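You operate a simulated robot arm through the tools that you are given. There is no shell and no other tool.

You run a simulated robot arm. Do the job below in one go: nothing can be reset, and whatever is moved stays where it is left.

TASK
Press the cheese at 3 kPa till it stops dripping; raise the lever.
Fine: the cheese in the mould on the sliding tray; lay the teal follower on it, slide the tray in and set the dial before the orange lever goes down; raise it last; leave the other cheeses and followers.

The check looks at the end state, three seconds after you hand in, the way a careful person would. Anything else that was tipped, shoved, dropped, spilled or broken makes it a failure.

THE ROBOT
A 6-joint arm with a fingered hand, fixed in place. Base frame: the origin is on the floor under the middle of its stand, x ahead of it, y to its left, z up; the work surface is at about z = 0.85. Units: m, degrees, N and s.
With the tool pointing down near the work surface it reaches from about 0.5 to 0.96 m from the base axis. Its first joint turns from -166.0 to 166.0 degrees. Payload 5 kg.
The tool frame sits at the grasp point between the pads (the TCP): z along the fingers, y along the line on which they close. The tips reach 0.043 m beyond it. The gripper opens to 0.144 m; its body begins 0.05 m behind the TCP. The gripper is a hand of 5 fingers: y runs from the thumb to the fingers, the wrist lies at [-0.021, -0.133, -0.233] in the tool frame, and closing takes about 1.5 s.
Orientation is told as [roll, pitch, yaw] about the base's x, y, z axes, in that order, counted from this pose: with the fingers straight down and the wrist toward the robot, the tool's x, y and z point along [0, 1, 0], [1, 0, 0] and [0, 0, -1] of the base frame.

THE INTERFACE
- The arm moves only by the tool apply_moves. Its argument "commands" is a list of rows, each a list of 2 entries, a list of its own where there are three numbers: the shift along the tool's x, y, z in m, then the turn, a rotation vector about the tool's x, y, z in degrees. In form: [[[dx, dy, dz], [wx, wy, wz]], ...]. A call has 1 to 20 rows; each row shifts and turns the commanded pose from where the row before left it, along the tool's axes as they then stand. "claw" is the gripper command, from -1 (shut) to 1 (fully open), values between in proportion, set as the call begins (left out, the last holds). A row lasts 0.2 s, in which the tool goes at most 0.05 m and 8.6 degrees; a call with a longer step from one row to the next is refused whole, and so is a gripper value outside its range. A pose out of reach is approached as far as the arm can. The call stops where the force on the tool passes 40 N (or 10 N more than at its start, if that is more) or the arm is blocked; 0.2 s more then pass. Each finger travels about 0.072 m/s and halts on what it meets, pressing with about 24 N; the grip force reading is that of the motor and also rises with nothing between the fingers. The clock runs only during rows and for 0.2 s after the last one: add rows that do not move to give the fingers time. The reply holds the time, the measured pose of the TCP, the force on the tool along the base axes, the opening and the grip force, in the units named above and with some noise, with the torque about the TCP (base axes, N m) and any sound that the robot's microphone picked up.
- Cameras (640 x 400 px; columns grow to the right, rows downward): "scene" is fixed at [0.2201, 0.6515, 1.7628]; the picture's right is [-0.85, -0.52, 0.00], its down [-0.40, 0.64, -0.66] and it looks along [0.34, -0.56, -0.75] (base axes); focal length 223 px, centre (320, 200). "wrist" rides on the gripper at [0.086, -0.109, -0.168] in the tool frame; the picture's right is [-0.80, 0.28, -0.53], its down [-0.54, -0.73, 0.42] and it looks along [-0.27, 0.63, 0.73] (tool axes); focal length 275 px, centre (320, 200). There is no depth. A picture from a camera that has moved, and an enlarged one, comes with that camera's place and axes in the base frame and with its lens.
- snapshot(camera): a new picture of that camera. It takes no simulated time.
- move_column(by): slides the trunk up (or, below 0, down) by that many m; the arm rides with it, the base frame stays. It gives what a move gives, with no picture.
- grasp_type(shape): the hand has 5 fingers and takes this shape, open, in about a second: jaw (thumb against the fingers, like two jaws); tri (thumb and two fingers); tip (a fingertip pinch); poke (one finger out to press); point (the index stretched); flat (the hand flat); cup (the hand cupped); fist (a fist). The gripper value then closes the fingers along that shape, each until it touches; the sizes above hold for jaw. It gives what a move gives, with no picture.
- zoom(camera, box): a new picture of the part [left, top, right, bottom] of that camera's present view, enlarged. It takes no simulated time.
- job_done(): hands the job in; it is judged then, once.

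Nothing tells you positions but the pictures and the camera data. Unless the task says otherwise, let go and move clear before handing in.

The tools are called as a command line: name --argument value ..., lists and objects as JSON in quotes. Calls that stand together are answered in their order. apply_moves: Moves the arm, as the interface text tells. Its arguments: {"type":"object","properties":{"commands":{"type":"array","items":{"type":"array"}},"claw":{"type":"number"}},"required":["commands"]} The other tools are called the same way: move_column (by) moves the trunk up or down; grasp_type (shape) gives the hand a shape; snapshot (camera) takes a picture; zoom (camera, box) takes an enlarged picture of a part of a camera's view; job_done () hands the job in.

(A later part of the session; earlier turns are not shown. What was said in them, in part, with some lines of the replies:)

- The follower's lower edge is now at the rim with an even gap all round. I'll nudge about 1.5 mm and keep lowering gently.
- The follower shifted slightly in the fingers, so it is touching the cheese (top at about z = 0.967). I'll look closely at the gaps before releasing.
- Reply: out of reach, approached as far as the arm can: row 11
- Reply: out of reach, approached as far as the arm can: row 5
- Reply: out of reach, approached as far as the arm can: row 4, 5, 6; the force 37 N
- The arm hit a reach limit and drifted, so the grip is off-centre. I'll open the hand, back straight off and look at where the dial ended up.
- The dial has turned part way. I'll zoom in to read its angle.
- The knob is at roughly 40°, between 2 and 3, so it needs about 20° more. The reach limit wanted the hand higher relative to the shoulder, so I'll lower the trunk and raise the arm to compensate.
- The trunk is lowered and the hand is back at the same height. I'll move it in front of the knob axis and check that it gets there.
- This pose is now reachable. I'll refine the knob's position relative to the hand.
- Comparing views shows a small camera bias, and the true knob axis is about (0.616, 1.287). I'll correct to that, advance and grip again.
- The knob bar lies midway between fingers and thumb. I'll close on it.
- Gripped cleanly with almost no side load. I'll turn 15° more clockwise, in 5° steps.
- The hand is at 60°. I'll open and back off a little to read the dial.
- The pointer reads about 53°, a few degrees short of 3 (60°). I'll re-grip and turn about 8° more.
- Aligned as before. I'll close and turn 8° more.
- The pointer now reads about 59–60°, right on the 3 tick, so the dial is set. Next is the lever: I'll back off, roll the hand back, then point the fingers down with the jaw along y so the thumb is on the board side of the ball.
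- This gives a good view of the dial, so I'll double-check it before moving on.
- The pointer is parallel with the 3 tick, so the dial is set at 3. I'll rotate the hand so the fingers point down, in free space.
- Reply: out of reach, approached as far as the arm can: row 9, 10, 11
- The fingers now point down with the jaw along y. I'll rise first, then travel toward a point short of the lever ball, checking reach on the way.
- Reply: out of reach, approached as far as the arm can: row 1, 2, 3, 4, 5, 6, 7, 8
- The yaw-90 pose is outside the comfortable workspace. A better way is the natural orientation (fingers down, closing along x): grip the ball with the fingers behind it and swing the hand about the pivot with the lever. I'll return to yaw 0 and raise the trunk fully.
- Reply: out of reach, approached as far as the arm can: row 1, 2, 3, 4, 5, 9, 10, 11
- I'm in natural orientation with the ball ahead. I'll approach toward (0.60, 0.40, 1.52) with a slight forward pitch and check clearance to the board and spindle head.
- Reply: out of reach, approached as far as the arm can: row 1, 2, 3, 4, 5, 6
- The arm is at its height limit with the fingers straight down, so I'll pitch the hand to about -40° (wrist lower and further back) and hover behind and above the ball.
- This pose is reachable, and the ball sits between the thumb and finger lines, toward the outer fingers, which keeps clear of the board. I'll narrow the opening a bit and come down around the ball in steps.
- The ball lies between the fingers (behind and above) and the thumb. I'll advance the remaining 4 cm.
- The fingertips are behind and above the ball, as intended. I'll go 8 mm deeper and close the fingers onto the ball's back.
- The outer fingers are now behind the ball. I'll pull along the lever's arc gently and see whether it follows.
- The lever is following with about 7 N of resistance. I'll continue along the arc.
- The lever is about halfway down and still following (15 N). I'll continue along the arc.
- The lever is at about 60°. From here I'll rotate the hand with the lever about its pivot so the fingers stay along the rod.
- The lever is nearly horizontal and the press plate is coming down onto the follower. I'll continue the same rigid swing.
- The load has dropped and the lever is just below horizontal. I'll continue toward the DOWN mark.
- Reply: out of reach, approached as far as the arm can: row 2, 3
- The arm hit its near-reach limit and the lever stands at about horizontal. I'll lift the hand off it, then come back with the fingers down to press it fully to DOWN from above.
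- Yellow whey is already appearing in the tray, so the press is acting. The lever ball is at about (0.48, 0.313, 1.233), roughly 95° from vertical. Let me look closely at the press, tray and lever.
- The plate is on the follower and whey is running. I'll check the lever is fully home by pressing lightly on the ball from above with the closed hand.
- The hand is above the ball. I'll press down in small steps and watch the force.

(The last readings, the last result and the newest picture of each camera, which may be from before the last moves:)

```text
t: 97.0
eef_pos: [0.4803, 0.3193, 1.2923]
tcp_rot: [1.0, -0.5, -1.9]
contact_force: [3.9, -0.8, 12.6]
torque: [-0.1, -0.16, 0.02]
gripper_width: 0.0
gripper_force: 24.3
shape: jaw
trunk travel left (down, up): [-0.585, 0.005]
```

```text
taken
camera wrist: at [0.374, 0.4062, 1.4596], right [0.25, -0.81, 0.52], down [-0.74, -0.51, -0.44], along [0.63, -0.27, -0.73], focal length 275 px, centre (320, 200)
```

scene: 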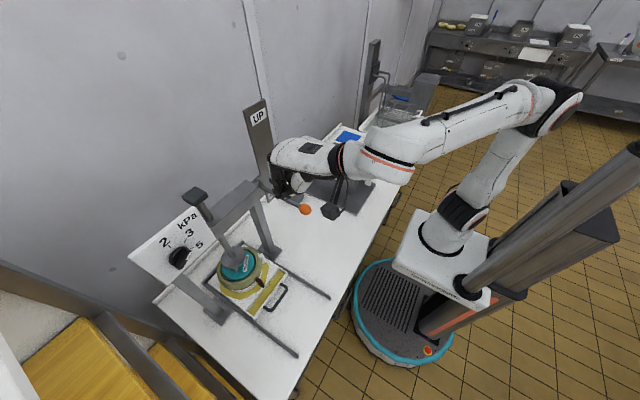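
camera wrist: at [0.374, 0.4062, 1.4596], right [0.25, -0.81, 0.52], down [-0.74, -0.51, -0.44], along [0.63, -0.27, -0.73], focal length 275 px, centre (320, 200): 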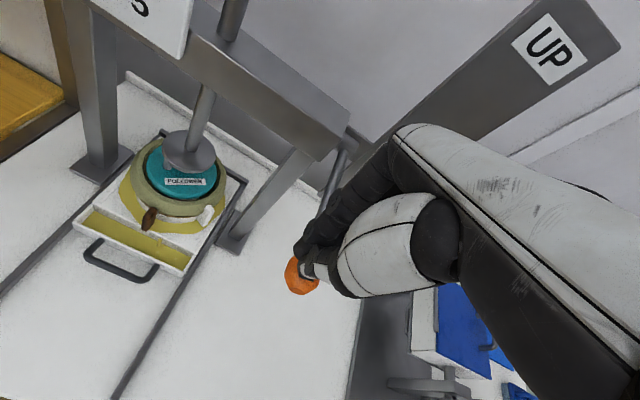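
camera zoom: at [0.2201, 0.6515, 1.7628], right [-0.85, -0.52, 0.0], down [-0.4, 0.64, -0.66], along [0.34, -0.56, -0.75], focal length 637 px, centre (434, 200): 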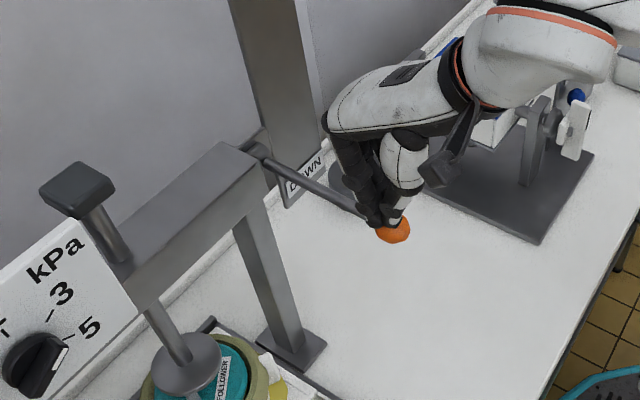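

Contact at about 13 N. I'll press a few millimetres more to see whether the lever is on its stop.

apply_moves --commands '[[[0, 0, 0.005], [0, 0, 0]], [[0, 0, 0.005], [0, 0, 0]], [[0, 0, 0], [0, 0, 0]]]'

zoom --camera "scene" --box '[200, 130, 360, 270]'

```text
t: 97.5
eef_pos: [0.4809, 0.3192, 1.2907]
tcp_rot: [1.5, -1.2, -1.8]
contact_force: [-2.4, -2.2, 14.4]
torque: [-0.2, 0.13, 0.02]
gripper_width: 0.0001
gripper_force: 23.9
shape: jaw
trunk travel left (down, up): [-0.585, 0.005]
stopped in row 2: the force on the tool passed its limit at 44 N (the readings are from after the stop); the commanded pose is now the measured one
```

```text
2.86 times, centred on (280, 200) of scene
camera zoom: at [0.2201, 0.6515, 1.7628], right [-0.85, -0.52, 0.0], down [-0.4, 0.64, -0.66], along [0.34, -0.56, -0.75], focal length 637 px, centre (434, 200)
```

zoom: 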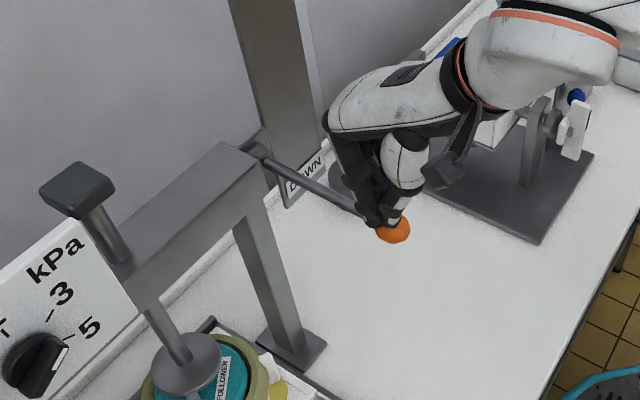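

The lever is hard against its stop, so it is fully DOWN. I'll lift off and wait, watching and listening for the dripping to end.

apply_moves --commands '[[[0, 0, -0.03], [0, 0, 0]], [[0, 0, -0.03], [0, 0, 0]], [[0.01, -0.02, -0.01], [0, 0, 0]], [[0.01, -0.02, 0], [0, 0, 0]], [[0.01, -0.02, 0], [0, 0, 0]], [[0, 0, 0], [0, 0, 0]], [[0, 0, 0], [0, 0, 0]], [[0, 0, 0], [0, 0, 0]], [[0, 0, 0], [0, 0, 0]], [[0, 0, 0], [0, 0, 0]]]'

snapshot --camera "wrist"

zoom --camera "wrist" --box '[40, 120, 260, 300]'

```text
t: 99.7
eef_pos: [0.4213, 0.3507, 1.3592]
tcp_rot: [1.3, -0.8, -1.7]
contact_force: [-0.4, -0.2, -0.1]
torque: [0.02, 0.01, -0.02]
gripper_width: 0.0
gripper_force: 24.4
shape: jaw
trunk travel left (down, up): [-0.585, 0.005]
```

```text
taken
camera wrist: at [0.3136, 0.4365, 1.5264], right [0.25, -0.82, 0.52], down [-0.73, -0.51, -0.45], along [0.63, -0.27, -0.73], focal length 275 px, centre (320, 200)
```

wrist: 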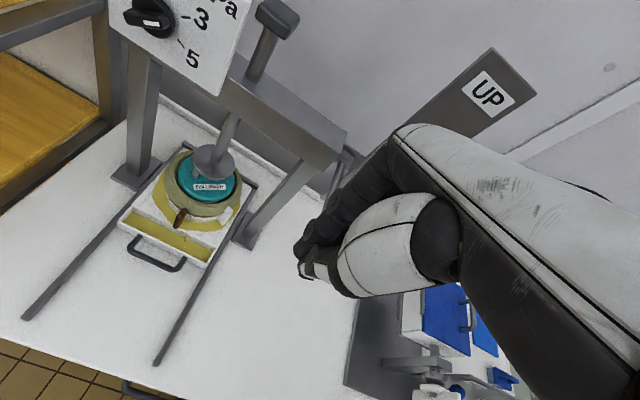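

```text
2.22 times, centred on (150, 210) of wrist
camera zoom: at [0.3136, 0.4365, 1.5264], right [0.25, -0.82, 0.52], down [-0.73, -0.51, -0.45], along [0.63, -0.27, -0.73], focal length 612 px, centre (698, 178)
```

zoom: 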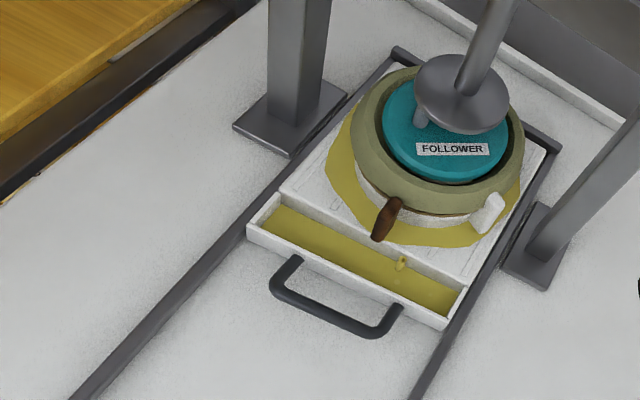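

The whey is still dripping into the trough; a drop is visible. I'll wait in place and keep checking.

apply_moves --commands '[[[0, 0, 0], [0, 0, 0]], [[0, 0, 0], [0, 0, 0]], [[0, 0, 0], [0, 0, 0]], [[0, 0, 0], [0, 0, 0]], [[0, 0, 0], [0, 0, 0]], [[0, 0, 0], [0, 0, 0]], [[0, 0, 0], [0, 0, 0]], [[0, 0, 0], [0, 0, 0]], [[0, 0, 0], [0, 0, 0]], [[0, 0, 0], [0, 0, 0]], [[0, 0, 0], [0, 0, 0]], [[0, 0, 0], [0, 0, 0]], [[0, 0, 0], [0, 0, 0]], [[0, 0, 0], [0, 0, 0]], [[0, 0, 0], [0, 0, 0]], [[0, 0, 0], [0, 0, 0]], [[0, 0, 0], [0, 0, 0]], [[0, 0, 0], [0, 0, 0]], [[0, 0, 0], [0, 0, 0]], [[0, 0, 0], [0, 0, 0]]]'

zoom --camera "wrist" --box '[90, 140, 250, 280]'

zoom --camera "scene" --box '[200, 220, 312, 330]'

```text
t: 103.9
eef_pos: [0.421, 0.3509, 1.3597]
tcp_rot: [1.3, -1.0, -1.8]
contact_force: [-0.2, -0.3, 0.4]
torque: [-0.01, -0.03, -0.01]
gripper_width: 0.0
gripper_force: 23.8
shape: jaw
trunk travel left (down, up): [-0.585, 0.005]
```

```text
2.86 times, centred on (170, 210) of wrist
camera zoom: at [0.3136, 0.4365, 1.5264], right [0.25, -0.82, 0.52], down [-0.73, -0.51, -0.45], along [0.63, -0.27, -0.73], focal length 786 px, centre (749, 171)
```

zoom: 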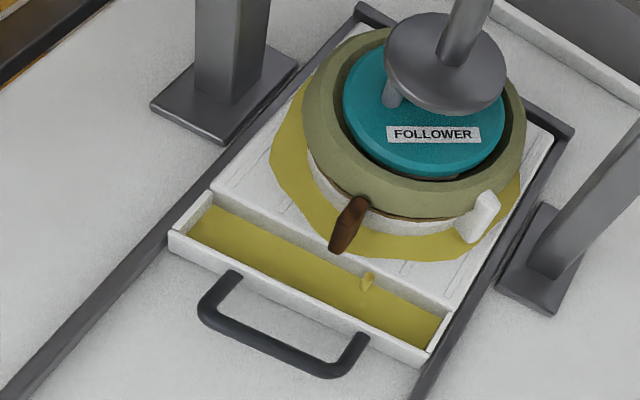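

```text
3.64 times, centred on (256, 275) of scene
camera zoom: at [0.2201, 0.6515, 1.7628], right [-0.85, -0.52, 0.0], down [-0.4, 0.64, -0.66], along [0.34, -0.56, -0.75], focal length 811 px, centre (553, -73)
```

zoom: 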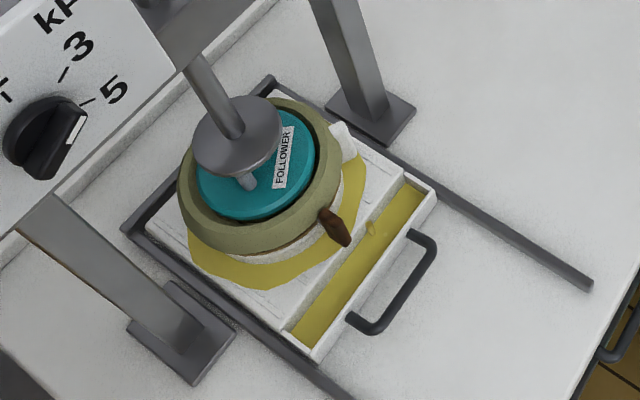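

It's still dripping: there's a drop at the tray lip and ripples below it. I'll keep waiting.

apply_moves --commands '[[[0, 0, 0], [0, 0, 0]], [[0, 0, 0], [0, 0, 0]], [[0, 0, 0], [0, 0, 0]], [[0, 0, 0], [0, 0, 0]], [[0, 0, 0], [0, 0, 0]], [[0, 0, 0], [0, 0, 0]], [[0, 0, 0], [0, 0, 0]], [[0, 0, 0], [0, 0, 0]], [[0, 0, 0], [0, 0, 0]], [[0, 0, 0], [0, 0, 0]], [[0, 0, 0], [0, 0, 0]], [[0, 0, 0], [0, 0, 0]], [[0, 0, 0], [0, 0, 0]], [[0, 0, 0], [0, 0, 0]], [[0, 0, 0], [0, 0, 0]], [[0, 0, 0], [0, 0, 0]], [[0, 0, 0], [0, 0, 0]], [[0, 0, 0], [0, 0, 0]], [[0, 0, 0], [0, 0, 0]], [[0, 0, 0], [0, 0, 0]]]'

zoom --camera "wrist" --box '[90, 140, 250, 280]'

apply_moves --commands '[[[0, 0, 0], [0, 0, 0]], [[0, 0, 0], [0, 0, 0]], [[0, 0, 0], [0, 0, 0]], [[0, 0, 0], [0, 0, 0]], [[0, 0, 0], [0, 0, 0]], [[0, 0, 0], [0, 0, 0]], [[0, 0, 0], [0, 0, 0]], [[0, 0, 0], [0, 0, 0]], [[0, 0, 0], [0, 0, 0]], [[0, 0, 0], [0, 0, 0]], [[0, 0, 0], [0, 0, 0]], [[0, 0, 0], [0, 0, 0]], [[0, 0, 0], [0, 0, 0]], [[0, 0, 0], [0, 0, 0]], [[0, 0, 0], [0, 0, 0]], [[0, 0, 0], [0, 0, 0]], [[0, 0, 0], [0, 0, 0]], [[0, 0, 0], [0, 0, 0]], [[0, 0, 0], [0, 0, 0]], [[0, 0, 0], [0, 0, 0]]]'

zoom --camera "wrist" --box '[90, 140, 250, 280]'

```text
t: 108.1
eef_pos: [0.4219, 0.3509, 1.3597]
tcp_rot: [1.2, -0.9, -1.7]
contact_force: [0.1, 0.0, 0.7]
torque: [-0.03, -0.01, -0.01]
gripper_width: 0.0
gripper_force: 24.3
shape: jaw
trunk travel left (down, up): [-0.585, 0.005]
```

```text
2.86 times, centred on (170, 210) of wrist
camera zoom: at [0.3136, 0.4365, 1.5264], right [0.25, -0.82, 0.52], down [-0.73, -0.51, -0.45], along [0.63, -0.27, -0.73], focal length 786 px, centre (749, 171)
```

zoom: 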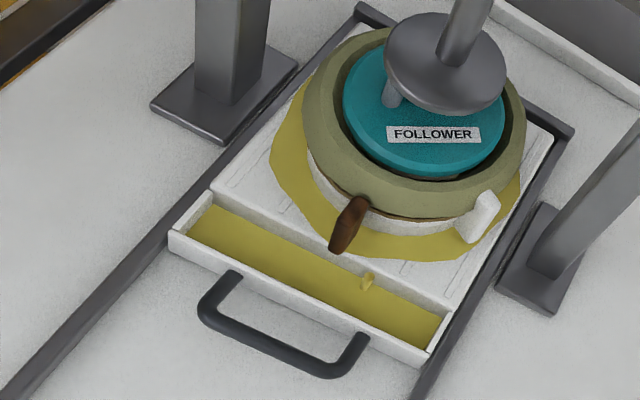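

```text
t: 112.3
eef_pos: [0.4211, 0.3508, 1.3596]
tcp_rot: [1.3, -0.9, -1.8]
contact_force: [0.1, -0.6, -0.6]
torque: [0.02, 0.0, -0.01]
gripper_width: 0.0
gripper_force: 24.4
shape: jaw
trunk travel left (down, up): [-0.585, 0.005]
```

```text
2.86 times, centred on (170, 210) of wrist
camera zoom: at [0.3136, 0.4365, 1.5264], right [0.25, -0.82, 0.52], down [-0.73, -0.51, -0.45], along [0.63, -0.27, -0.73], focal length 786 px, centre (749, 171)
```

zoom: 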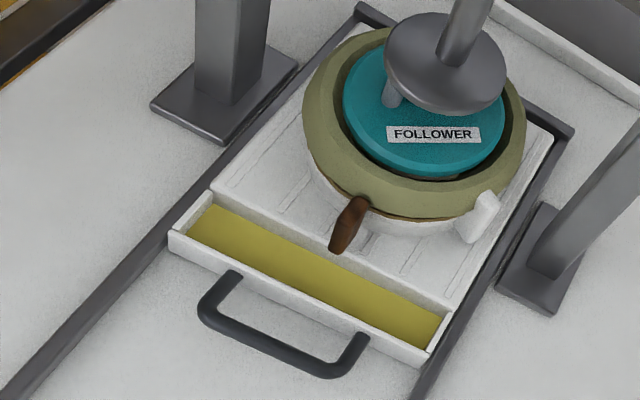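

Dripping has stopped: no drop falling, and the wet ring round the mould is gone. Next I'll raise the lever by cupping the ball with fingers above and thumb below, approaching from the +y side. I'll position beside it first.

apply_moves --commands '[[[0.02, 0.005, 0], [0, 0, 0]], [[0.02, 0.005, 0], [0, 0, 0]], [[0.02, 0.005, 0], [0, 0, 0]], [[0.02, 0.005, 0], [0, 0, 0]], [[0, 0, 0], [-8, 0, 0]], [[0, 0, 0], [-8, 0, 0]], [[0, 0, 0], [-8, 0, 0]], [[0, 0, 0], [-8, 0, 0]], [[0, 0, 0], [-8, 0, 0]], [[0, 0, 0], [-8, 0, 0]], [[0, 0, 0], [-8, 0, 0]], [[0, 0, 0], [0, 0, 0]]]' --claw 0.15

snapshot --camera "scene"

snapshot --camera "wrist"

```text
t: 114.9
eef_pos: [0.4435, 0.4297, 1.3594]
tcp_rot: [2.4, -56.9, -3.6]
contact_force: [0.1, 0.2, -0.1]
torque: [-0.01, 0.01, -0.02]
gripper_width: 0.0827
gripper_force: 0.1
shape: jaw
trunk travel left (down, up): [-0.585, 0.005]
```

```text
taken
```

scene: 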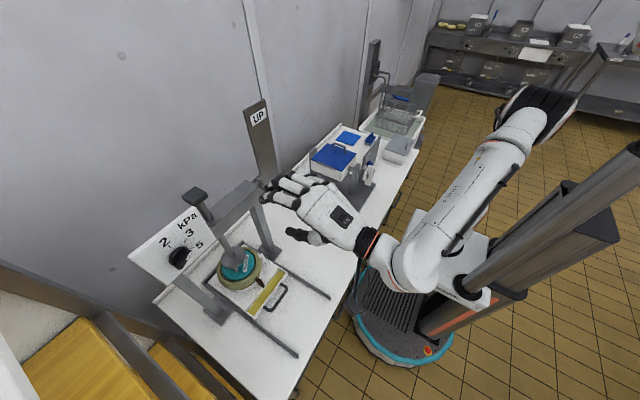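

```text
taken
camera wrist: at [0.2476, 0.5224, 1.3626], right [-0.32, -0.8, 0.51], down [-0.06, -0.52, -0.85], along [0.95, -0.3, 0.12], focal length 275 px, centre (320, 200)
```

wrist: 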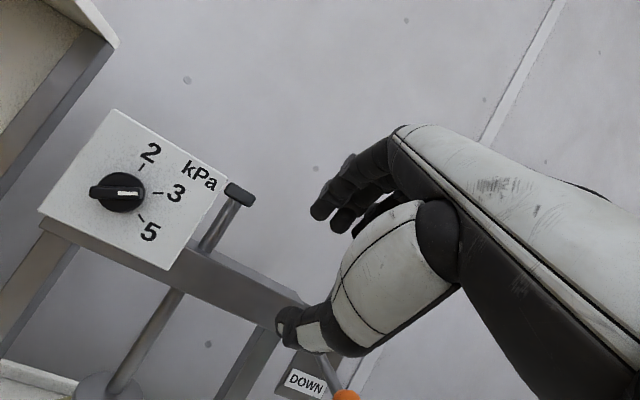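

The dial reads squarely at 3 from here. I'll lower the hand beside the lever ball.

apply_moves --commands '[[[0, -0.029, 0.023], [0, 0, 0]], [[0, -0.029, 0.023], [0, 0, 0]], [[0, -0.029, 0.023], [0, 0, 0]], [[0, 0, 0], [0, 0, 0]]]'

zoom --camera "scene" --box '[220, 140, 380, 270]'

snapshot --camera "wrist"

```text
t: 115.9
eef_pos: [0.4542, 0.4311, 1.2496]
tcp_rot: [2.4, -56.9, -3.6]
contact_force: [0.1, 1.0, 0.9]
torque: [-0.04, 0.01, -0.02]
gripper_width: 0.0825
gripper_force: 0.1
shape: jaw
trunk travel left (down, up): [-0.585, 0.005]
```

```text
3.08 times, centred on (300, 205) of scene
camera zoom: at [0.2201, 0.6515, 1.7628], right [-0.85, -0.52, 0.0], down [-0.4, 0.64, -0.66], along [0.34, -0.56, -0.75], focal length 686 px, centre (382, 185)
```

zoom: 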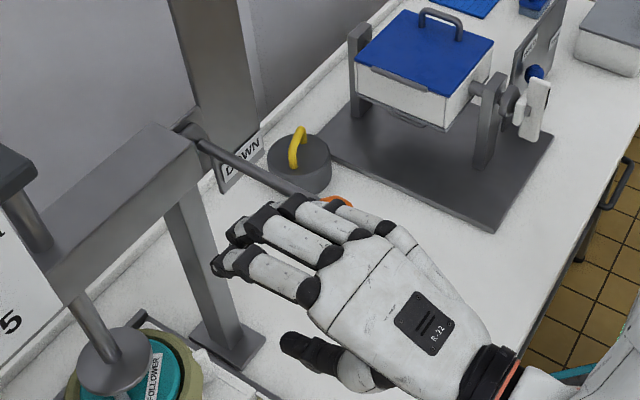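

```text
taken
camera wrist: at [0.2574, 0.5238, 1.252], right [-0.32, -0.8, 0.51], down [-0.06, -0.52, -0.85], along [0.95, -0.3, 0.12], focal length 275 px, centre (320, 200)
```

wrist: 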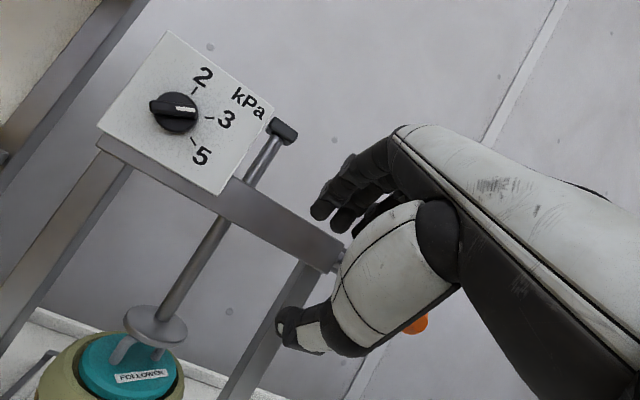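

The ball is level with the gap between fingers and thumb. I'll slide in along -y so it enters the gap.

apply_moves --commands '[[[-0.029, 0.0, 0.001], [0, 0, 0]], [[-0.029, 0.0, 0.001], [0, 0, 0]], [[-0.029, 0.0, 0.001], [0, 0, 0]], [[0, 0, 0], [0, 0, 0]]]'

zoom --camera "scene" --box '[220, 140, 380, 270]'

snapshot --camera "wrist"

```text
t: 116.9
eef_pos: [0.4531, 0.3459, 1.2463]
tcp_rot: [2.4, -56.9, -3.6]
contact_force: [-0.1, 0.2, -0.1]
torque: [-0.02, -0.02, 0.03]
gripper_width: 0.0827
gripper_force: 0.0
shape: jaw
trunk travel left (down, up): [-0.585, 0.005]
```

```text
3.08 times, centred on (300, 205) of scene
camera zoom: at [0.2201, 0.6515, 1.7628], right [-0.85, -0.52, 0.0], down [-0.4, 0.64, -0.66], along [0.34, -0.56, -0.75], focal length 686 px, centre (382, 185)
```

zoom: 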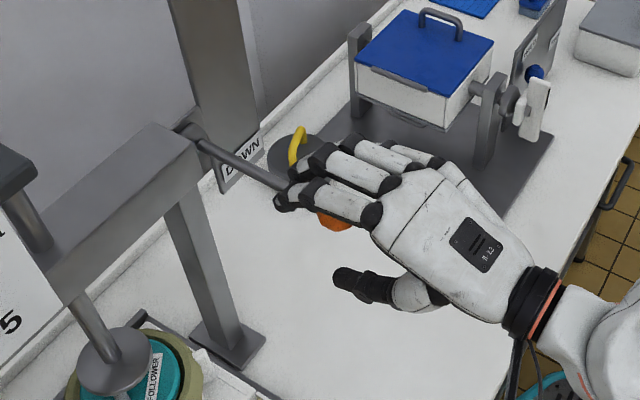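

```text
taken
camera wrist: at [0.2577, 0.4372, 1.2484], right [-0.32, -0.8, 0.51], down [-0.06, -0.52, -0.85], along [0.95, -0.3, 0.12], focal length 275 px, centre (320, 200)
```

wrist: 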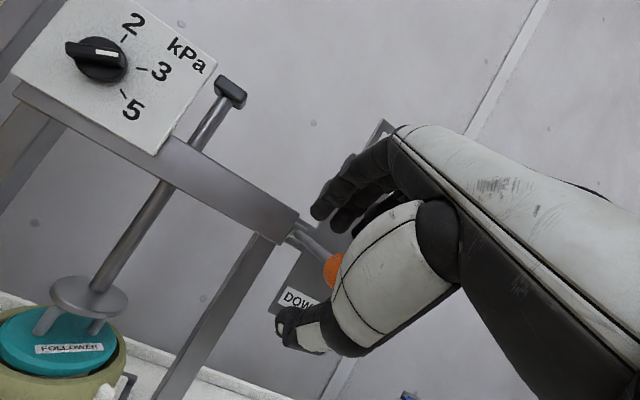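

The ball is inside the gap. I'll slide the last 3 cm so the thumb is right under it.

apply_moves --commands '[[[-0.016, 0.0, 0.001], [0, 0, 0]], [[-0.016, 0.0, 0.001], [0, 0, 0]], [[0, 0, 0], [0, 0, 0]]]'

zoom --camera "scene" --box '[220, 140, 380, 270]'

snapshot --camera "wrist"

```text
t: 117.7
eef_pos: [0.4557, 0.3143, 1.2447]
tcp_rot: [2.4, -56.8, -3.6]
contact_force: [0.6, -0.1, 0.7]
torque: [0.02, -0.01, 0.01]
gripper_width: 0.0829
gripper_force: 0.1
shape: jaw
trunk travel left (down, up): [-0.585, 0.005]
```

```text
3.08 times, centred on (300, 205) of scene
camera zoom: at [0.2201, 0.6515, 1.7628], right [-0.85, -0.52, 0.0], down [-0.4, 0.64, -0.66], along [0.34, -0.56, -0.75], focal length 686 px, centre (382, 185)
```

zoom: 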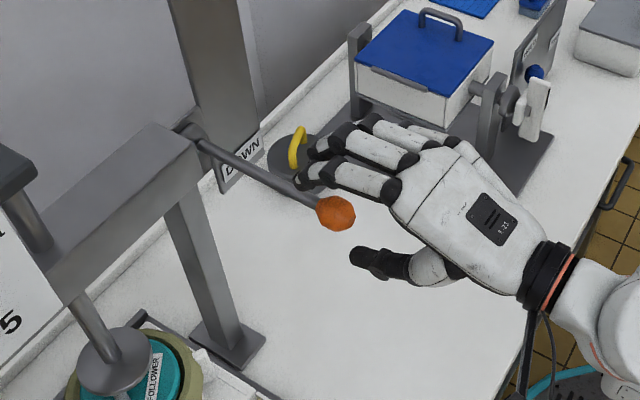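

```text
taken
camera wrist: at [0.2589, 0.4053, 1.2464], right [-0.32, -0.8, 0.51], down [-0.06, -0.52, -0.85], along [0.95, -0.3, 0.12], focal length 275 px, centre (320, 200)
```

wrist: 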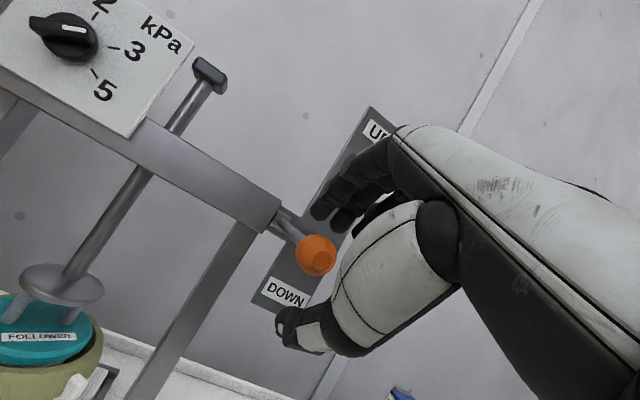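

The ball is centred between fingers and thumb. I'll close gently on it.

apply_moves --commands '[[[0, 0, 0], [0, 0, 0]], [[0, 0, 0], [0, 0, 0]], [[0, 0, 0], [0, 0, 0]], [[0, 0, 0], [0, 0, 0]], [[0, 0, 0], [0, 0, 0]]]' --claw -1

zoom --camera "scene" --box '[220, 140, 380, 270]'

snapshot --camera "wrist"

```text
t: 118.9
eef_pos: [0.4546, 0.313, 1.2443]
tcp_rot: [2.3, -57.0, -3.6]
contact_force: [-0.2, -0.6, -1.2]
torque: [-0.02, -0.09, -0.01]
gripper_width: 0.0288
gripper_force: 24.0
shape: jaw
trunk travel left (down, up): [-0.585, 0.005]
```

```text
3.08 times, centred on (300, 205) of scene
camera zoom: at [0.2201, 0.6515, 1.7628], right [-0.85, -0.52, 0.0], down [-0.4, 0.64, -0.66], along [0.34, -0.56, -0.75], focal length 686 px, centre (382, 185)
```

zoom: 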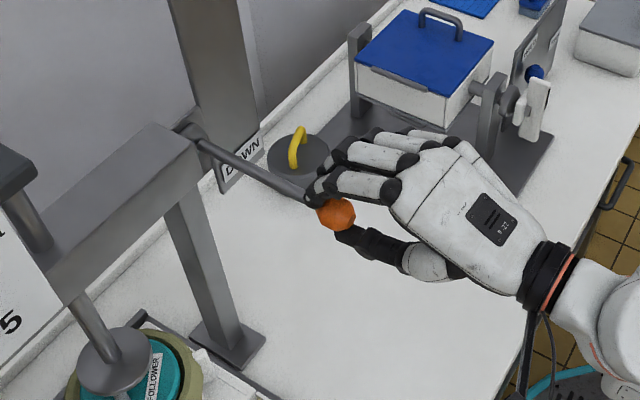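

```text
taken
camera wrist: at [0.259, 0.4054, 1.2463], right [-0.32, -0.8, 0.51], down [-0.06, -0.52, -0.85], along [0.95, -0.3, 0.12], focal length 275 px, centre (320, 200)
```

wrist: 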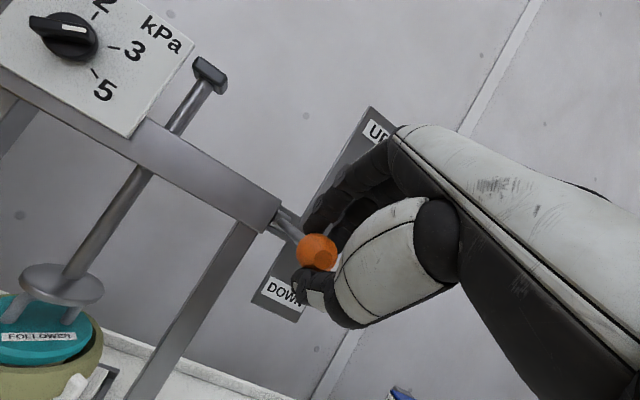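

The ball is gripped with fingers above and thumb below. I'll lift it along its arc in small steps, watching the force.

apply_moves --commands '[[[0, 0.0105, -0.0066], [0, 0, 0]], [[0, 0.0105, -0.0065], [0, 0, 0]], [[0, 0.0119, -0.0053], [0, 0, 0]], [[0, 0.0119, -0.0053], [0, 0, 0]], [[0, 0, 0], [0, 0, 0]]]'

zoom --camera "scene" --box '[220, 120, 380, 250]'

snapshot --camera "wrist"

```text
t: 120.1
eef_pos: [0.4618, 0.3122, 1.2952]
tcp_rot: [2.4, -56.9, -3.7]
contact_force: [9.8, 3.3, 2.4]
torque: [-0.04, 0.06, 0.13]
gripper_width: 0.0292
gripper_force: 23.5
shape: jaw
trunk travel left (down, up): [-0.585, 0.005]
```

```text
3.08 times, centred on (300, 185) of scene
camera zoom: at [0.2201, 0.6515, 1.7628], right [-0.85, -0.52, 0.0], down [-0.4, 0.64, -0.66], along [0.34, -0.56, -0.75], focal length 686 px, centre (382, 246)
```

zoom: 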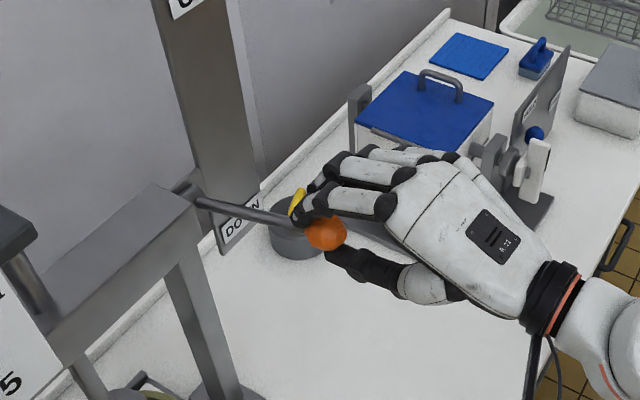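

```text
taken
camera wrist: at [0.265, 0.4045, 1.2976], right [-0.32, -0.8, 0.51], down [-0.06, -0.52, -0.85], along [0.95, -0.3, 0.12], focal length 275 px, centre (320, 200)
```

wrist: 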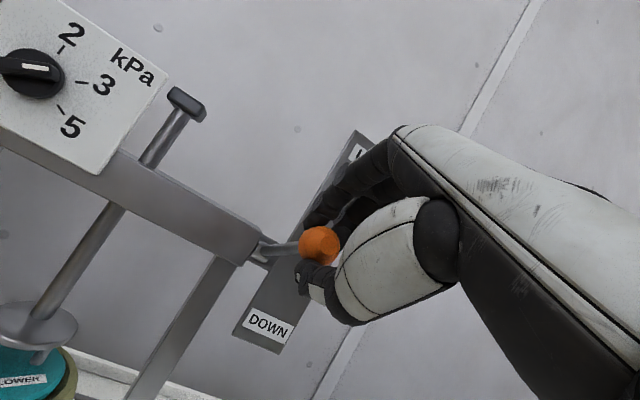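

The lever is rising with the hand. I'll continue the arc, biasing slightly toward the pivot to ease the side load.

apply_moves --commands '[[[0, 0.0135, -0.002], [0, 0, 0]], [[0, 0.0125, -0.003], [0, 0, 0]], [[0, 0.013, -0.001], [0, 0, 0]], [[0, 0.013, -0.001], [0, 0, 0]], [[0, 0.013, 0.0005], [0, 0, 0]], [[0, 0.013, 0.0005], [0, 0, 0]], [[0, 0, 0], [0, 0, 0]]]'

zoom --camera "scene" --box '[200, 90, 360, 220]'

snapshot --camera "wrist"

```text
t: 121.7
eef_pos: [0.4994, 0.3095, 1.362]
tcp_rot: [2.2, -56.8, -3.4]
contact_force: [19.7, 9.3, -1.5]
torque: [-0.08, 0.56, 0.31]
gripper_width: 0.0295
gripper_force: 23.3
shape: jaw
trunk travel left (down, up): [-0.585, 0.005]
```

```text
3.08 times, centred on (280, 155) of scene
camera zoom: at [0.2201, 0.6515, 1.7628], right [-0.85, -0.52, 0.0], down [-0.4, 0.64, -0.66], along [0.34, -0.56, -0.75], focal length 686 px, centre (443, 338)
```

zoom: 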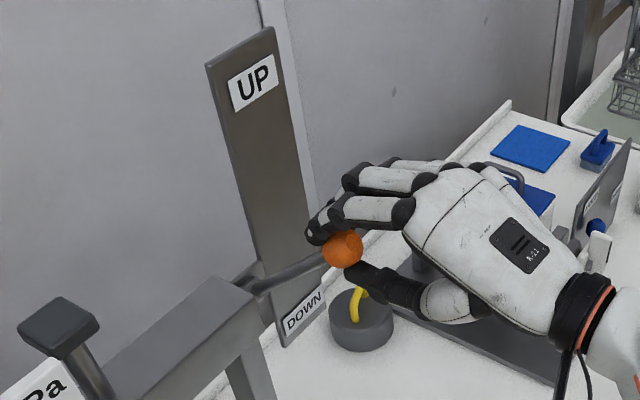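

```text
taken
camera wrist: at [0.3033, 0.4022, 1.365], right [-0.31, -0.8, 0.51], down [-0.06, -0.52, -0.85], along [0.95, -0.3, 0.12], focal length 275 px, centre (320, 200)
```

wrist: 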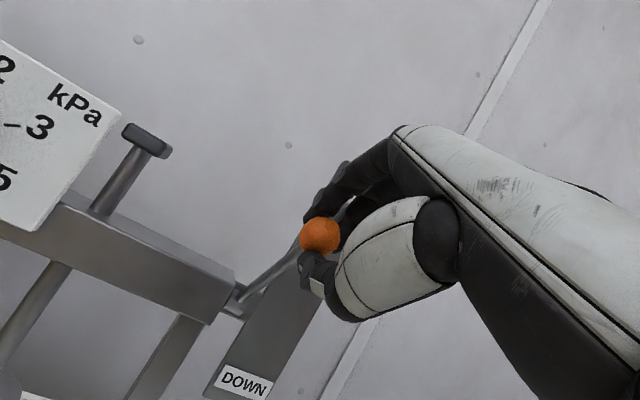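

The lever is near 48°, with about 20 N pulling the hand toward +x, so I'll bias the next steps more forward.

apply_moves --commands '[[[0, 0.004, 0.0062], [0, 0, 0]], [[0, 0.0155, 0.0055], [0, 0, 0]], [[0, 0.0155, 0.0055], [0, 0, 0]], [[0, 0, 0], [0, 0, 0]]]'

zoom --camera "scene" --box '[200, 80, 360, 210]'

snapshot --camera "wrist"

```text
t: 122.7
eef_pos: [0.5311, 0.3082, 1.3835]
tcp_rot: [2.3, -56.9, -3.5]
contact_force: [8.5, 10.6, 8.8]
torque: [-0.08, -0.05, 0.42]
gripper_width: 0.0295
gripper_force: 24.0
shape: jaw
trunk travel left (down, up): [-0.585, 0.005]
```

```text
3.08 times, centred on (280, 145) of scene
camera zoom: at [0.2201, 0.6515, 1.7628], right [-0.85, -0.52, 0.0], down [-0.4, 0.64, -0.66], along [0.34, -0.56, -0.75], focal length 686 px, centre (443, 369)
```

zoom: 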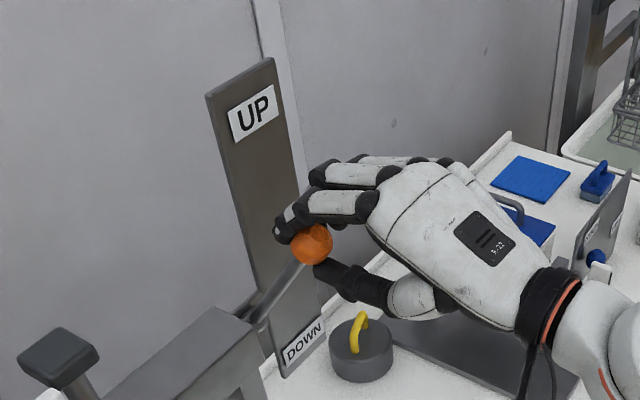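

```text
taken
camera wrist: at [0.3344, 0.4011, 1.3858], right [-0.32, -0.8, 0.51], down [-0.06, -0.52, -0.85], along [0.95, -0.3, 0.12], focal length 275 px, centre (320, 200)
```

wrist: 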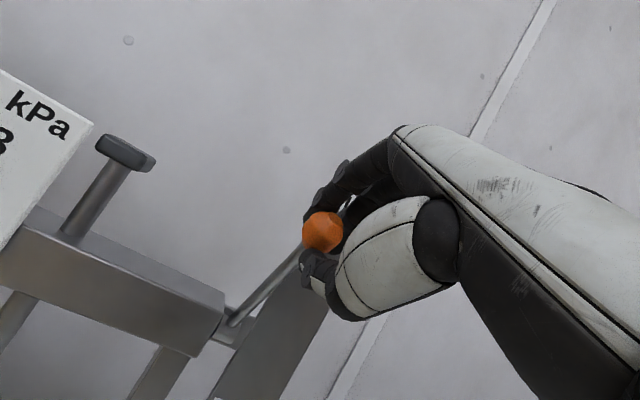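

The lever is at about 38° and coming up well. I'll continue, rotating the hand slightly so the rod doesn't press the thumb.

apply_moves --commands '[[[0.001, 0.0146, 0.0054], [3.3, 0, 0]], [[0.001, 0.0146, 0.0044], [3.3, 0, 0]], [[0.001, 0.0146, 0.0034], [3.3, 0, 0]], [[0, 0, 0], [0, 0, 0]]]'

zoom --camera "scene" --box '[200, 80, 360, 210]'

snapshot --camera "wrist"

```text
t: 123.7
eef_pos: [0.5672, 0.3081, 1.4095]
tcp_rot: [1.8, -46.9, -3.0]
contact_force: [4.7, 2.2, -1.1]
torque: [-0.02, 0.23, 0.13]
gripper_width: 0.0285
gripper_force: 23.9
shape: jaw
trunk travel left (down, up): [-0.585, 0.005]
```

```text
3.08 times, centred on (280, 145) of scene
camera zoom: at [0.2201, 0.6515, 1.7628], right [-0.85, -0.52, 0.0], down [-0.4, 0.64, -0.66], along [0.34, -0.56, -0.75], focal length 686 px, centre (443, 369)
```

zoom: 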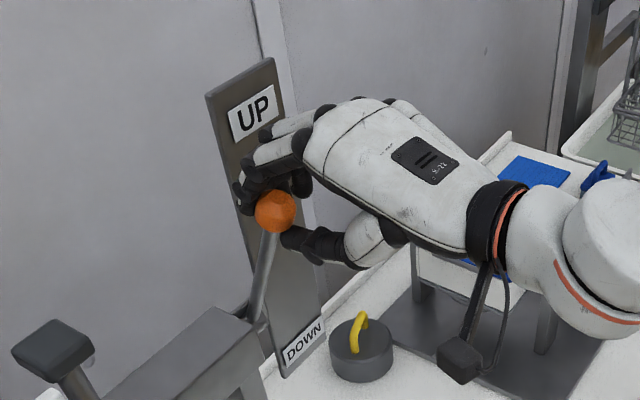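

```text
taken
camera wrist: at [0.3749, 0.401, 1.447], right [-0.22, -0.8, 0.56], down [-0.2, -0.52, -0.83], along [0.95, -0.3, -0.05], focal length 275 px, centre (320, 200)
```

wrist: 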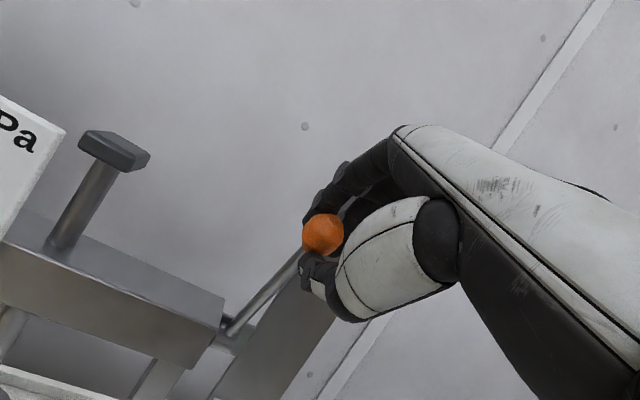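

The lever is at about 25°. I'll take it to about 16° with the grip, then release and finish with a gentle push from the front to keep the fingers off the board.

apply_moves --commands '[[[0.0005, 0.0138, 0.0045], [2, 0, 0]], [[0.0005, 0.0138, 0.0045], [2, 0, 0]], [[0, 0, 0], [0, 0, 0]]]'

zoom --camera "scene" --box '[200, 80, 360, 210]'

snapshot --camera "wrist"

```text
t: 124.5
eef_pos: [0.5957, 0.3086, 1.4222]
tcp_rot: [1.7, -42.7, -2.7]
contact_force: [7.8, 0.5, -14.8]
torque: [-0.05, 0.78, 0.04]
gripper_width: 0.0275
gripper_force: 23.9
shape: jaw
trunk travel left (down, up): [-0.585, 0.005]
```

```text
3.08 times, centred on (280, 145) of scene
camera zoom: at [0.2201, 0.6515, 1.7628], right [-0.85, -0.52, 0.0], down [-0.4, 0.64, -0.66], along [0.34, -0.56, -0.75], focal length 686 px, centre (443, 369)
```

zoom: 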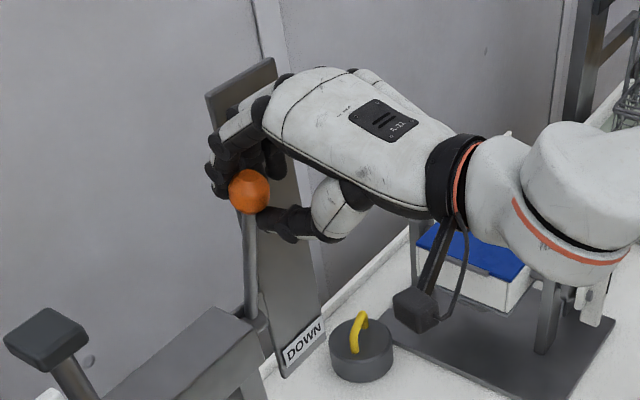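

```text
taken
camera wrist: at [0.4056, 0.4007, 1.4731], right [-0.18, -0.8, 0.57], down [-0.26, -0.52, -0.81], along [0.95, -0.29, -0.12], focal length 275 px, centre (320, 200)
```

wrist: 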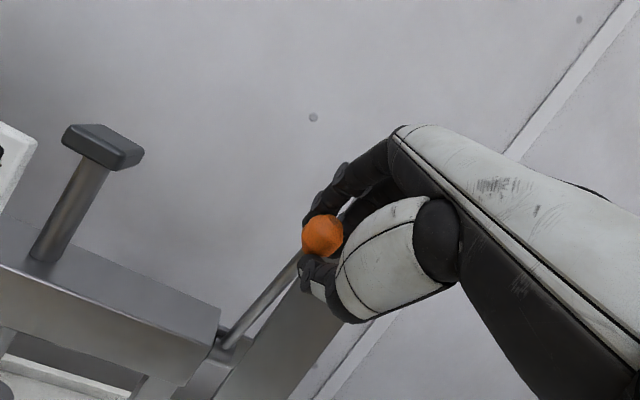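

The lever is at about 15.5°, and its original UP was about 12°. I'll ease it the last centimetre slowly, watching for any contact with the board or stop.

apply_moves --commands '[[[0.0005, 0.0042, 0.0042], [0, 0, 0]], [[0.0005, 0.0042, 0.0038], [0, 0, 0]], [[0, 0, 0], [0, 0, 0]]]'

zoom --camera "scene" --box '[200, 80, 360, 210]'

```text
t: 125.3
eef_pos: [0.6066, 0.3104, 1.4239]
tcp_rot: [1.7, -42.8, -2.9]
contact_force: [1.6, -3.2, -12.4]
torque: [-0.14, 0.82, -0.11]
gripper_width: 0.0269
gripper_force: 24.1
shape: jaw
trunk travel left (down, up): [-0.585, 0.005]
```

```text
3.08 times, centred on (280, 145) of scene
camera zoom: at [0.2201, 0.6515, 1.7628], right [-0.85, -0.52, 0.0], down [-0.4, 0.64, -0.66], along [0.34, -0.56, -0.75], focal length 686 px, centre (443, 369)
```

zoom: 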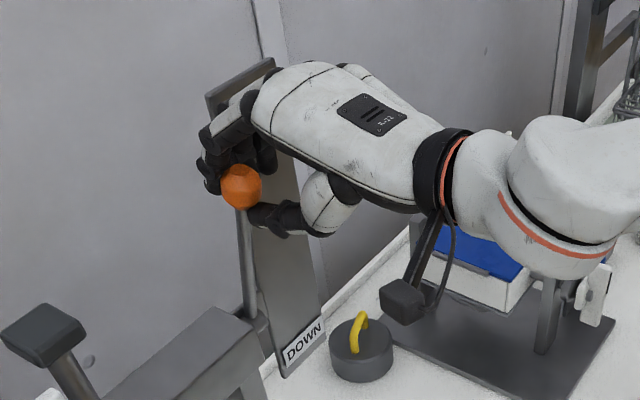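

The ball is within about 2 mm of its original UP position. One more small nudge to reach the stop.

apply_moves --commands '[[[0, 0.0022, 0.0022], [0, 0, 0]], [[0, 0.0022, 0.0022], [0, 0, 0]], [[0, 0, 0], [0, 0, 0]]]'

zoom --camera "scene" --box '[200, 80, 360, 210]'

snapshot --camera "wrist"

```text
t: 126.1
eef_pos: [0.6092, 0.3094, 1.4243]
tcp_rot: [1.8, -43.0, -3.0]
contact_force: [-7.0, -4.6, -11.0]
torque: [-0.11, 0.61, -0.13]
gripper_width: 0.0266
gripper_force: 24.2
shape: jaw
trunk travel left (down, up): [-0.585, 0.005]
```

```text
3.08 times, centred on (280, 145) of scene
camera zoom: at [0.2201, 0.6515, 1.7628], right [-0.85, -0.52, 0.0], down [-0.4, 0.64, -0.66], along [0.34, -0.56, -0.75], focal length 686 px, centre (443, 369)
```

zoom: 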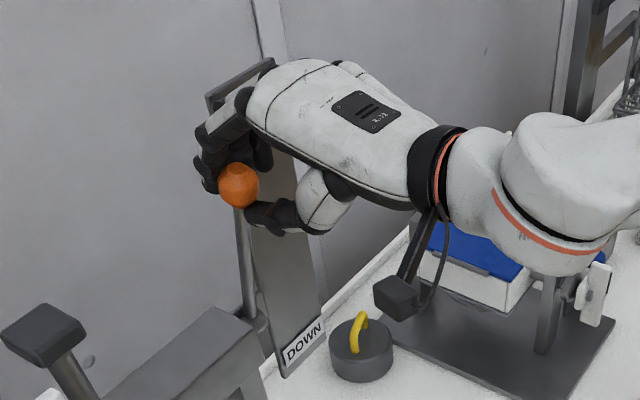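

```text
taken
camera wrist: at [0.4203, 0.4005, 1.4752], right [-0.18, -0.8, 0.57], down [-0.26, -0.52, -0.82], along [0.95, -0.29, -0.11], focal length 275 px, centre (320, 200)
```

wrist: 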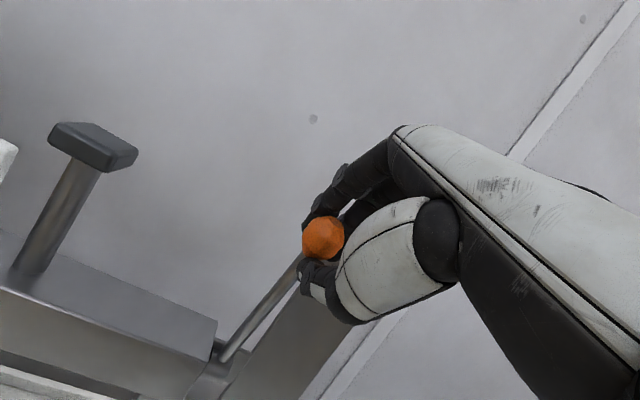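

The ball is exactly at its original UP position and against the stop (-7 N). I'll open only a little, then slide the hand out sideways (+y) so the lever isn't dragged.

apply_moves --commands '[[[0, 0, 0], [0, 0, 0]], [[0, 0, 0], [0, 0, 0]], [[0, 0, 0], [0, 0, 0]]]' --claw -0.42

zoom --camera "scene" --box '[200, 80, 360, 210]'

snapshot --camera "wrist"

```text
t: 126.9
eef_pos: [0.6109, 0.3097, 1.425]
tcp_rot: [1.8, -43.1, -3.0]
contact_force: [0.8, 1.0, 0.9]
torque: [0.01, 0.0, 0.02]
gripper_width: 0.0418
gripper_force: 0.0
shape: jaw
trunk travel left (down, up): [-0.585, 0.005]
```

```text
3.08 times, centred on (280, 145) of scene
camera zoom: at [0.2201, 0.6515, 1.7628], right [-0.85, -0.52, 0.0], down [-0.4, 0.64, -0.66], along [0.34, -0.56, -0.75], focal length 686 px, centre (443, 369)
```

zoom: 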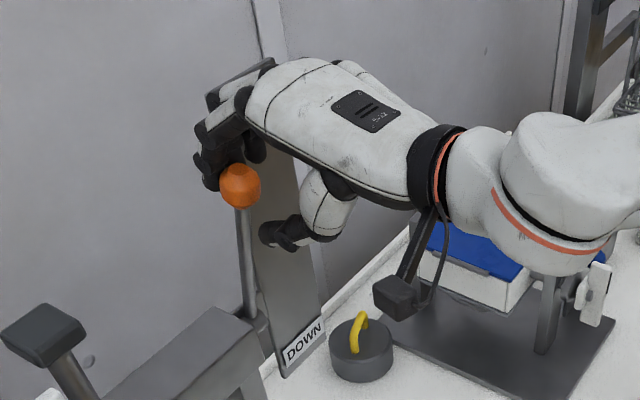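

```text
taken
camera wrist: at [0.4204, 0.4007, 1.4757], right [-0.18, -0.8, 0.57], down [-0.26, -0.52, -0.82], along [0.95, -0.29, -0.11], focal length 275 px, centre (320, 200)
```

wrist: 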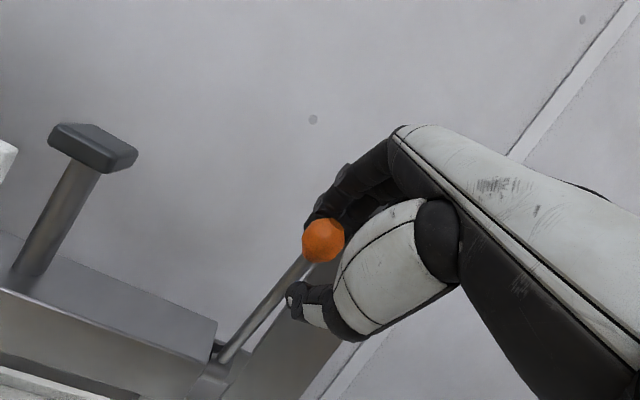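

The lever stays up after release. I'll slide the hand out toward +y.

apply_moves --commands '[[[0.02, 0.0005, 0], [0, 0, 0]], [[0.02, 0.001, 0], [0, 0, 0]], [[0.025, 0.001, 0], [0, 0, 0]], [[0.025, 0, 0], [0, 0, 0]], [[0, 0, 0], [0, 0, 0]]]'

zoom --camera "scene" --box '[180, 70, 340, 210]'

snapshot --camera "wrist"

```text
t: 128.1
eef_pos: [0.615, 0.4003, 1.4291]
tcp_rot: [1.8, -43.0, -2.9]
contact_force: [-1.1, -1.1, 0.6]
torque: [0.01, 0.01, -0.04]
gripper_width: 0.0416
gripper_force: 0.0
shape: jaw
trunk travel left (down, up): [-0.585, 0.005]
```

```text
2.86 times, centred on (260, 140) of scene
camera zoom: at [0.2201, 0.6515, 1.7628], right [-0.85, -0.52, 0.0], down [-0.4, 0.64, -0.66], along [0.34, -0.56, -0.75], focal length 637 px, centre (491, 371)
```

zoom: 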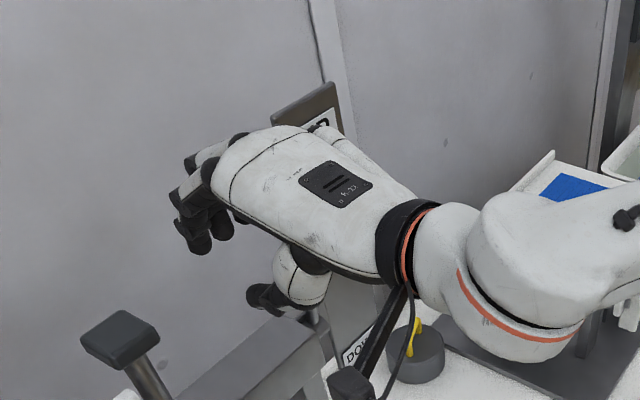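

```text
taken
camera wrist: at [0.4243, 0.4913, 1.4788], right [-0.18, -0.8, 0.57], down [-0.26, -0.52, -0.82], along [0.95, -0.29, -0.11], focal length 275 px, centre (320, 200)
```

wrist: 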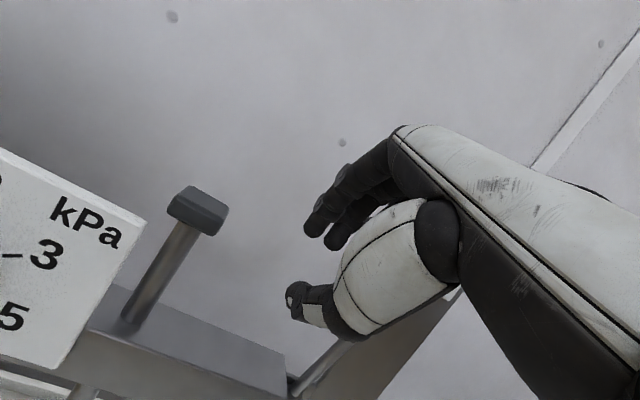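

The hand is clear of the ball sideways. I'll pull straight back toward the robot.

apply_moves --commands '[[[0, -0.0219, -0.0205], [0, 0, 0]], [[0, -0.0219, -0.0205], [0, 0, 0]], [[0, -0.0292, -0.0273], [0, 0, 0]], [[0, -0.0292, -0.0273], [0, 0, 0]], [[0, -0.0292, -0.0273], [0, 0, 0]], [[0, 0, 0], [0, 0, 0]]]'

snapshot --camera "scene"

snapshot --camera "wrist"

zoom --camera "scene" --box '[180, 90, 300, 310]'

```text
t: 129.5
eef_pos: [0.4342, 0.405, 1.4286]
tcp_rot: [1.7, -43.0, -2.8]
contact_force: [0.0, -0.5, -0.3]
torque: [-0.02, -0.02, 0.01]
gripper_width: 0.0417
gripper_force: 0.1
shape: jaw
trunk travel left (down, up): [-0.585, 0.005]
```

```text
taken
```

scene: 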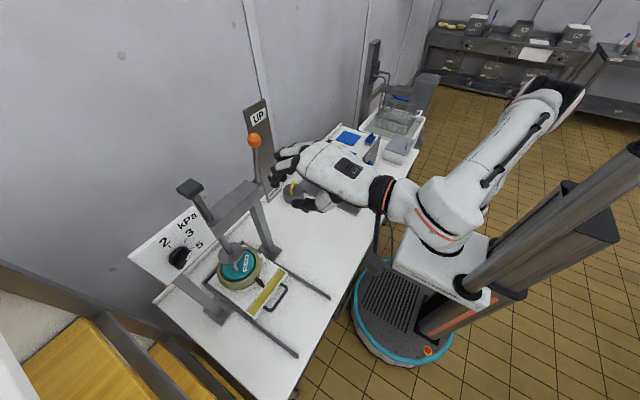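

```text
taken
camera wrist: at [0.2435, 0.4958, 1.4795], right [-0.18, -0.8, 0.57], down [-0.26, -0.52, -0.82], along [0.95, -0.29, -0.11], focal length 275 px, centre (320, 200)
```

wrist: 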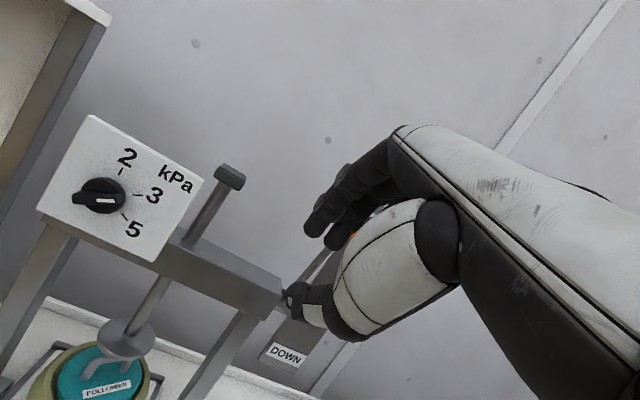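

```text
1.82 times, centred on (240, 200) of scene
camera zoom: at [0.2201, 0.6515, 1.7628], right [-0.85, -0.52, 0.0], down [-0.4, 0.64, -0.66], along [0.34, -0.56, -0.75], focal length 406 px, centre (466, 200)
```

zoom: 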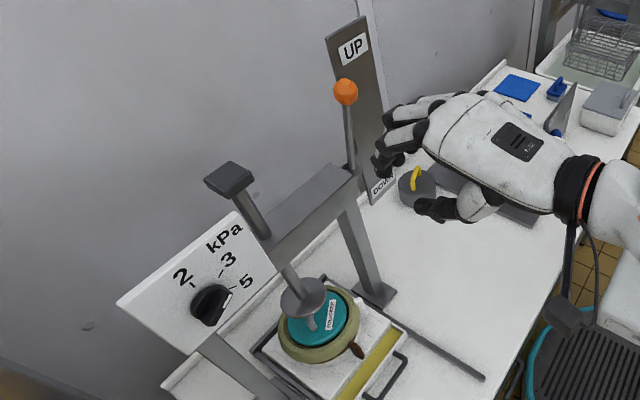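

The lever is up and the hand is clear. I'll do a final close check of the lever, plate, follower, dial and surroundings.

zoom --camera "scene" --box '[200, 220, 312, 320]'

zoom --camera "scene" --box '[220, 90, 300, 200]'

zoom --camera "wrist" --box '[0, 90, 320, 400]'

```text
4.00 times, centred on (256, 270) of scene
camera zoom: at [0.2201, 0.6515, 1.7628], right [-0.85, -0.52, 0.0], down [-0.4, 0.64, -0.66], along [0.34, -0.56, -0.75], focal length 892 px, centre (576, -80)
```

zoom: 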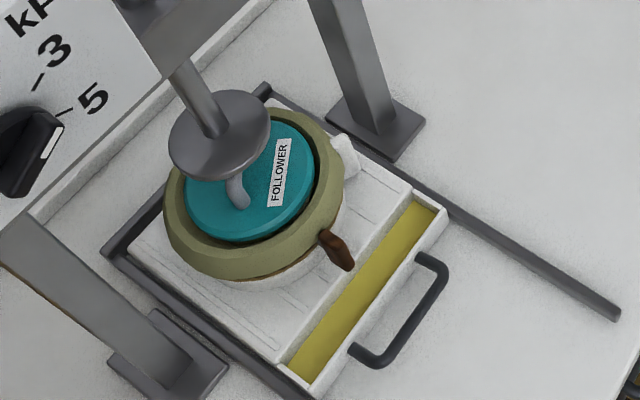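

```text
3.64 times, centred on (260, 145) of scene
camera zoom: at [0.2201, 0.6515, 1.7628], right [-0.85, -0.52, 0.0], down [-0.4, 0.64, -0.66], along [0.34, -0.56, -0.75], focal length 811 px, centre (538, 400)
```

zoom: 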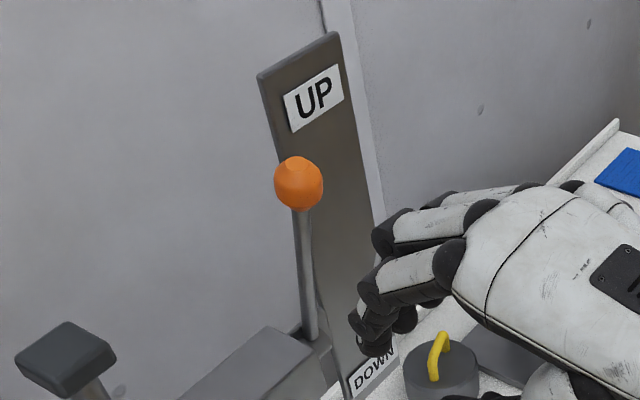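

```text
1.29 times, centred on (160, 245) of wrist
camera zoom: at [0.2435, 0.4958, 1.4795], right [-0.18, -0.8, 0.57], down [-0.26, -0.52, -0.82], along [0.95, -0.29, -0.11], focal length 355 px, centre (526, 142)
```

zoom: 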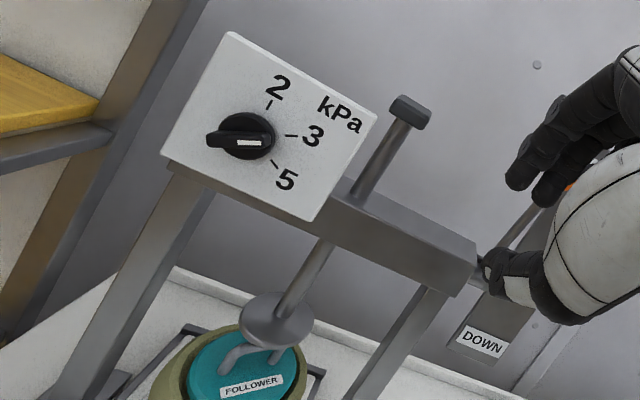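

Everything checks out. The lever is up at its original position, the plate is raised, and the follower is in the mould on the cheese. The tray is fully in, the dial is on 3, and dripping has stopped. The hand is clear, so I'm handing in.

job_done

```text
The job is handed in.
```

The cheese (R203) has been pressed at 3 kPa until it stopped dripping, and the lever is back up. I have handed the job in.

- **Follower and tray:** the teal follower sits level on the cheese in its mould. The tray is pushed in to its back stop.
- **Dial:** it points at 3. It took three turns of the knob, because the arm ran out of reach partway through the first one.
- **Pressing:** I brought the lever down onto its stop and waited about 20 seconds. By the last check no drops were falling and the wet ring around the mould had gone. The trough holds the whey.
- **Lever:** it is up, within about 2 mm of where it started, and the press plate is back at its original height.

While I was lowering the follower, the mould's ring changed from grey to olive. I felt no contact force at that moment and don't know why the colour changed.

I didn't touch the other cheeses or followers, and the final pictures showed nothing tipped, shoved or spilled. The hand is open and clear of everything.
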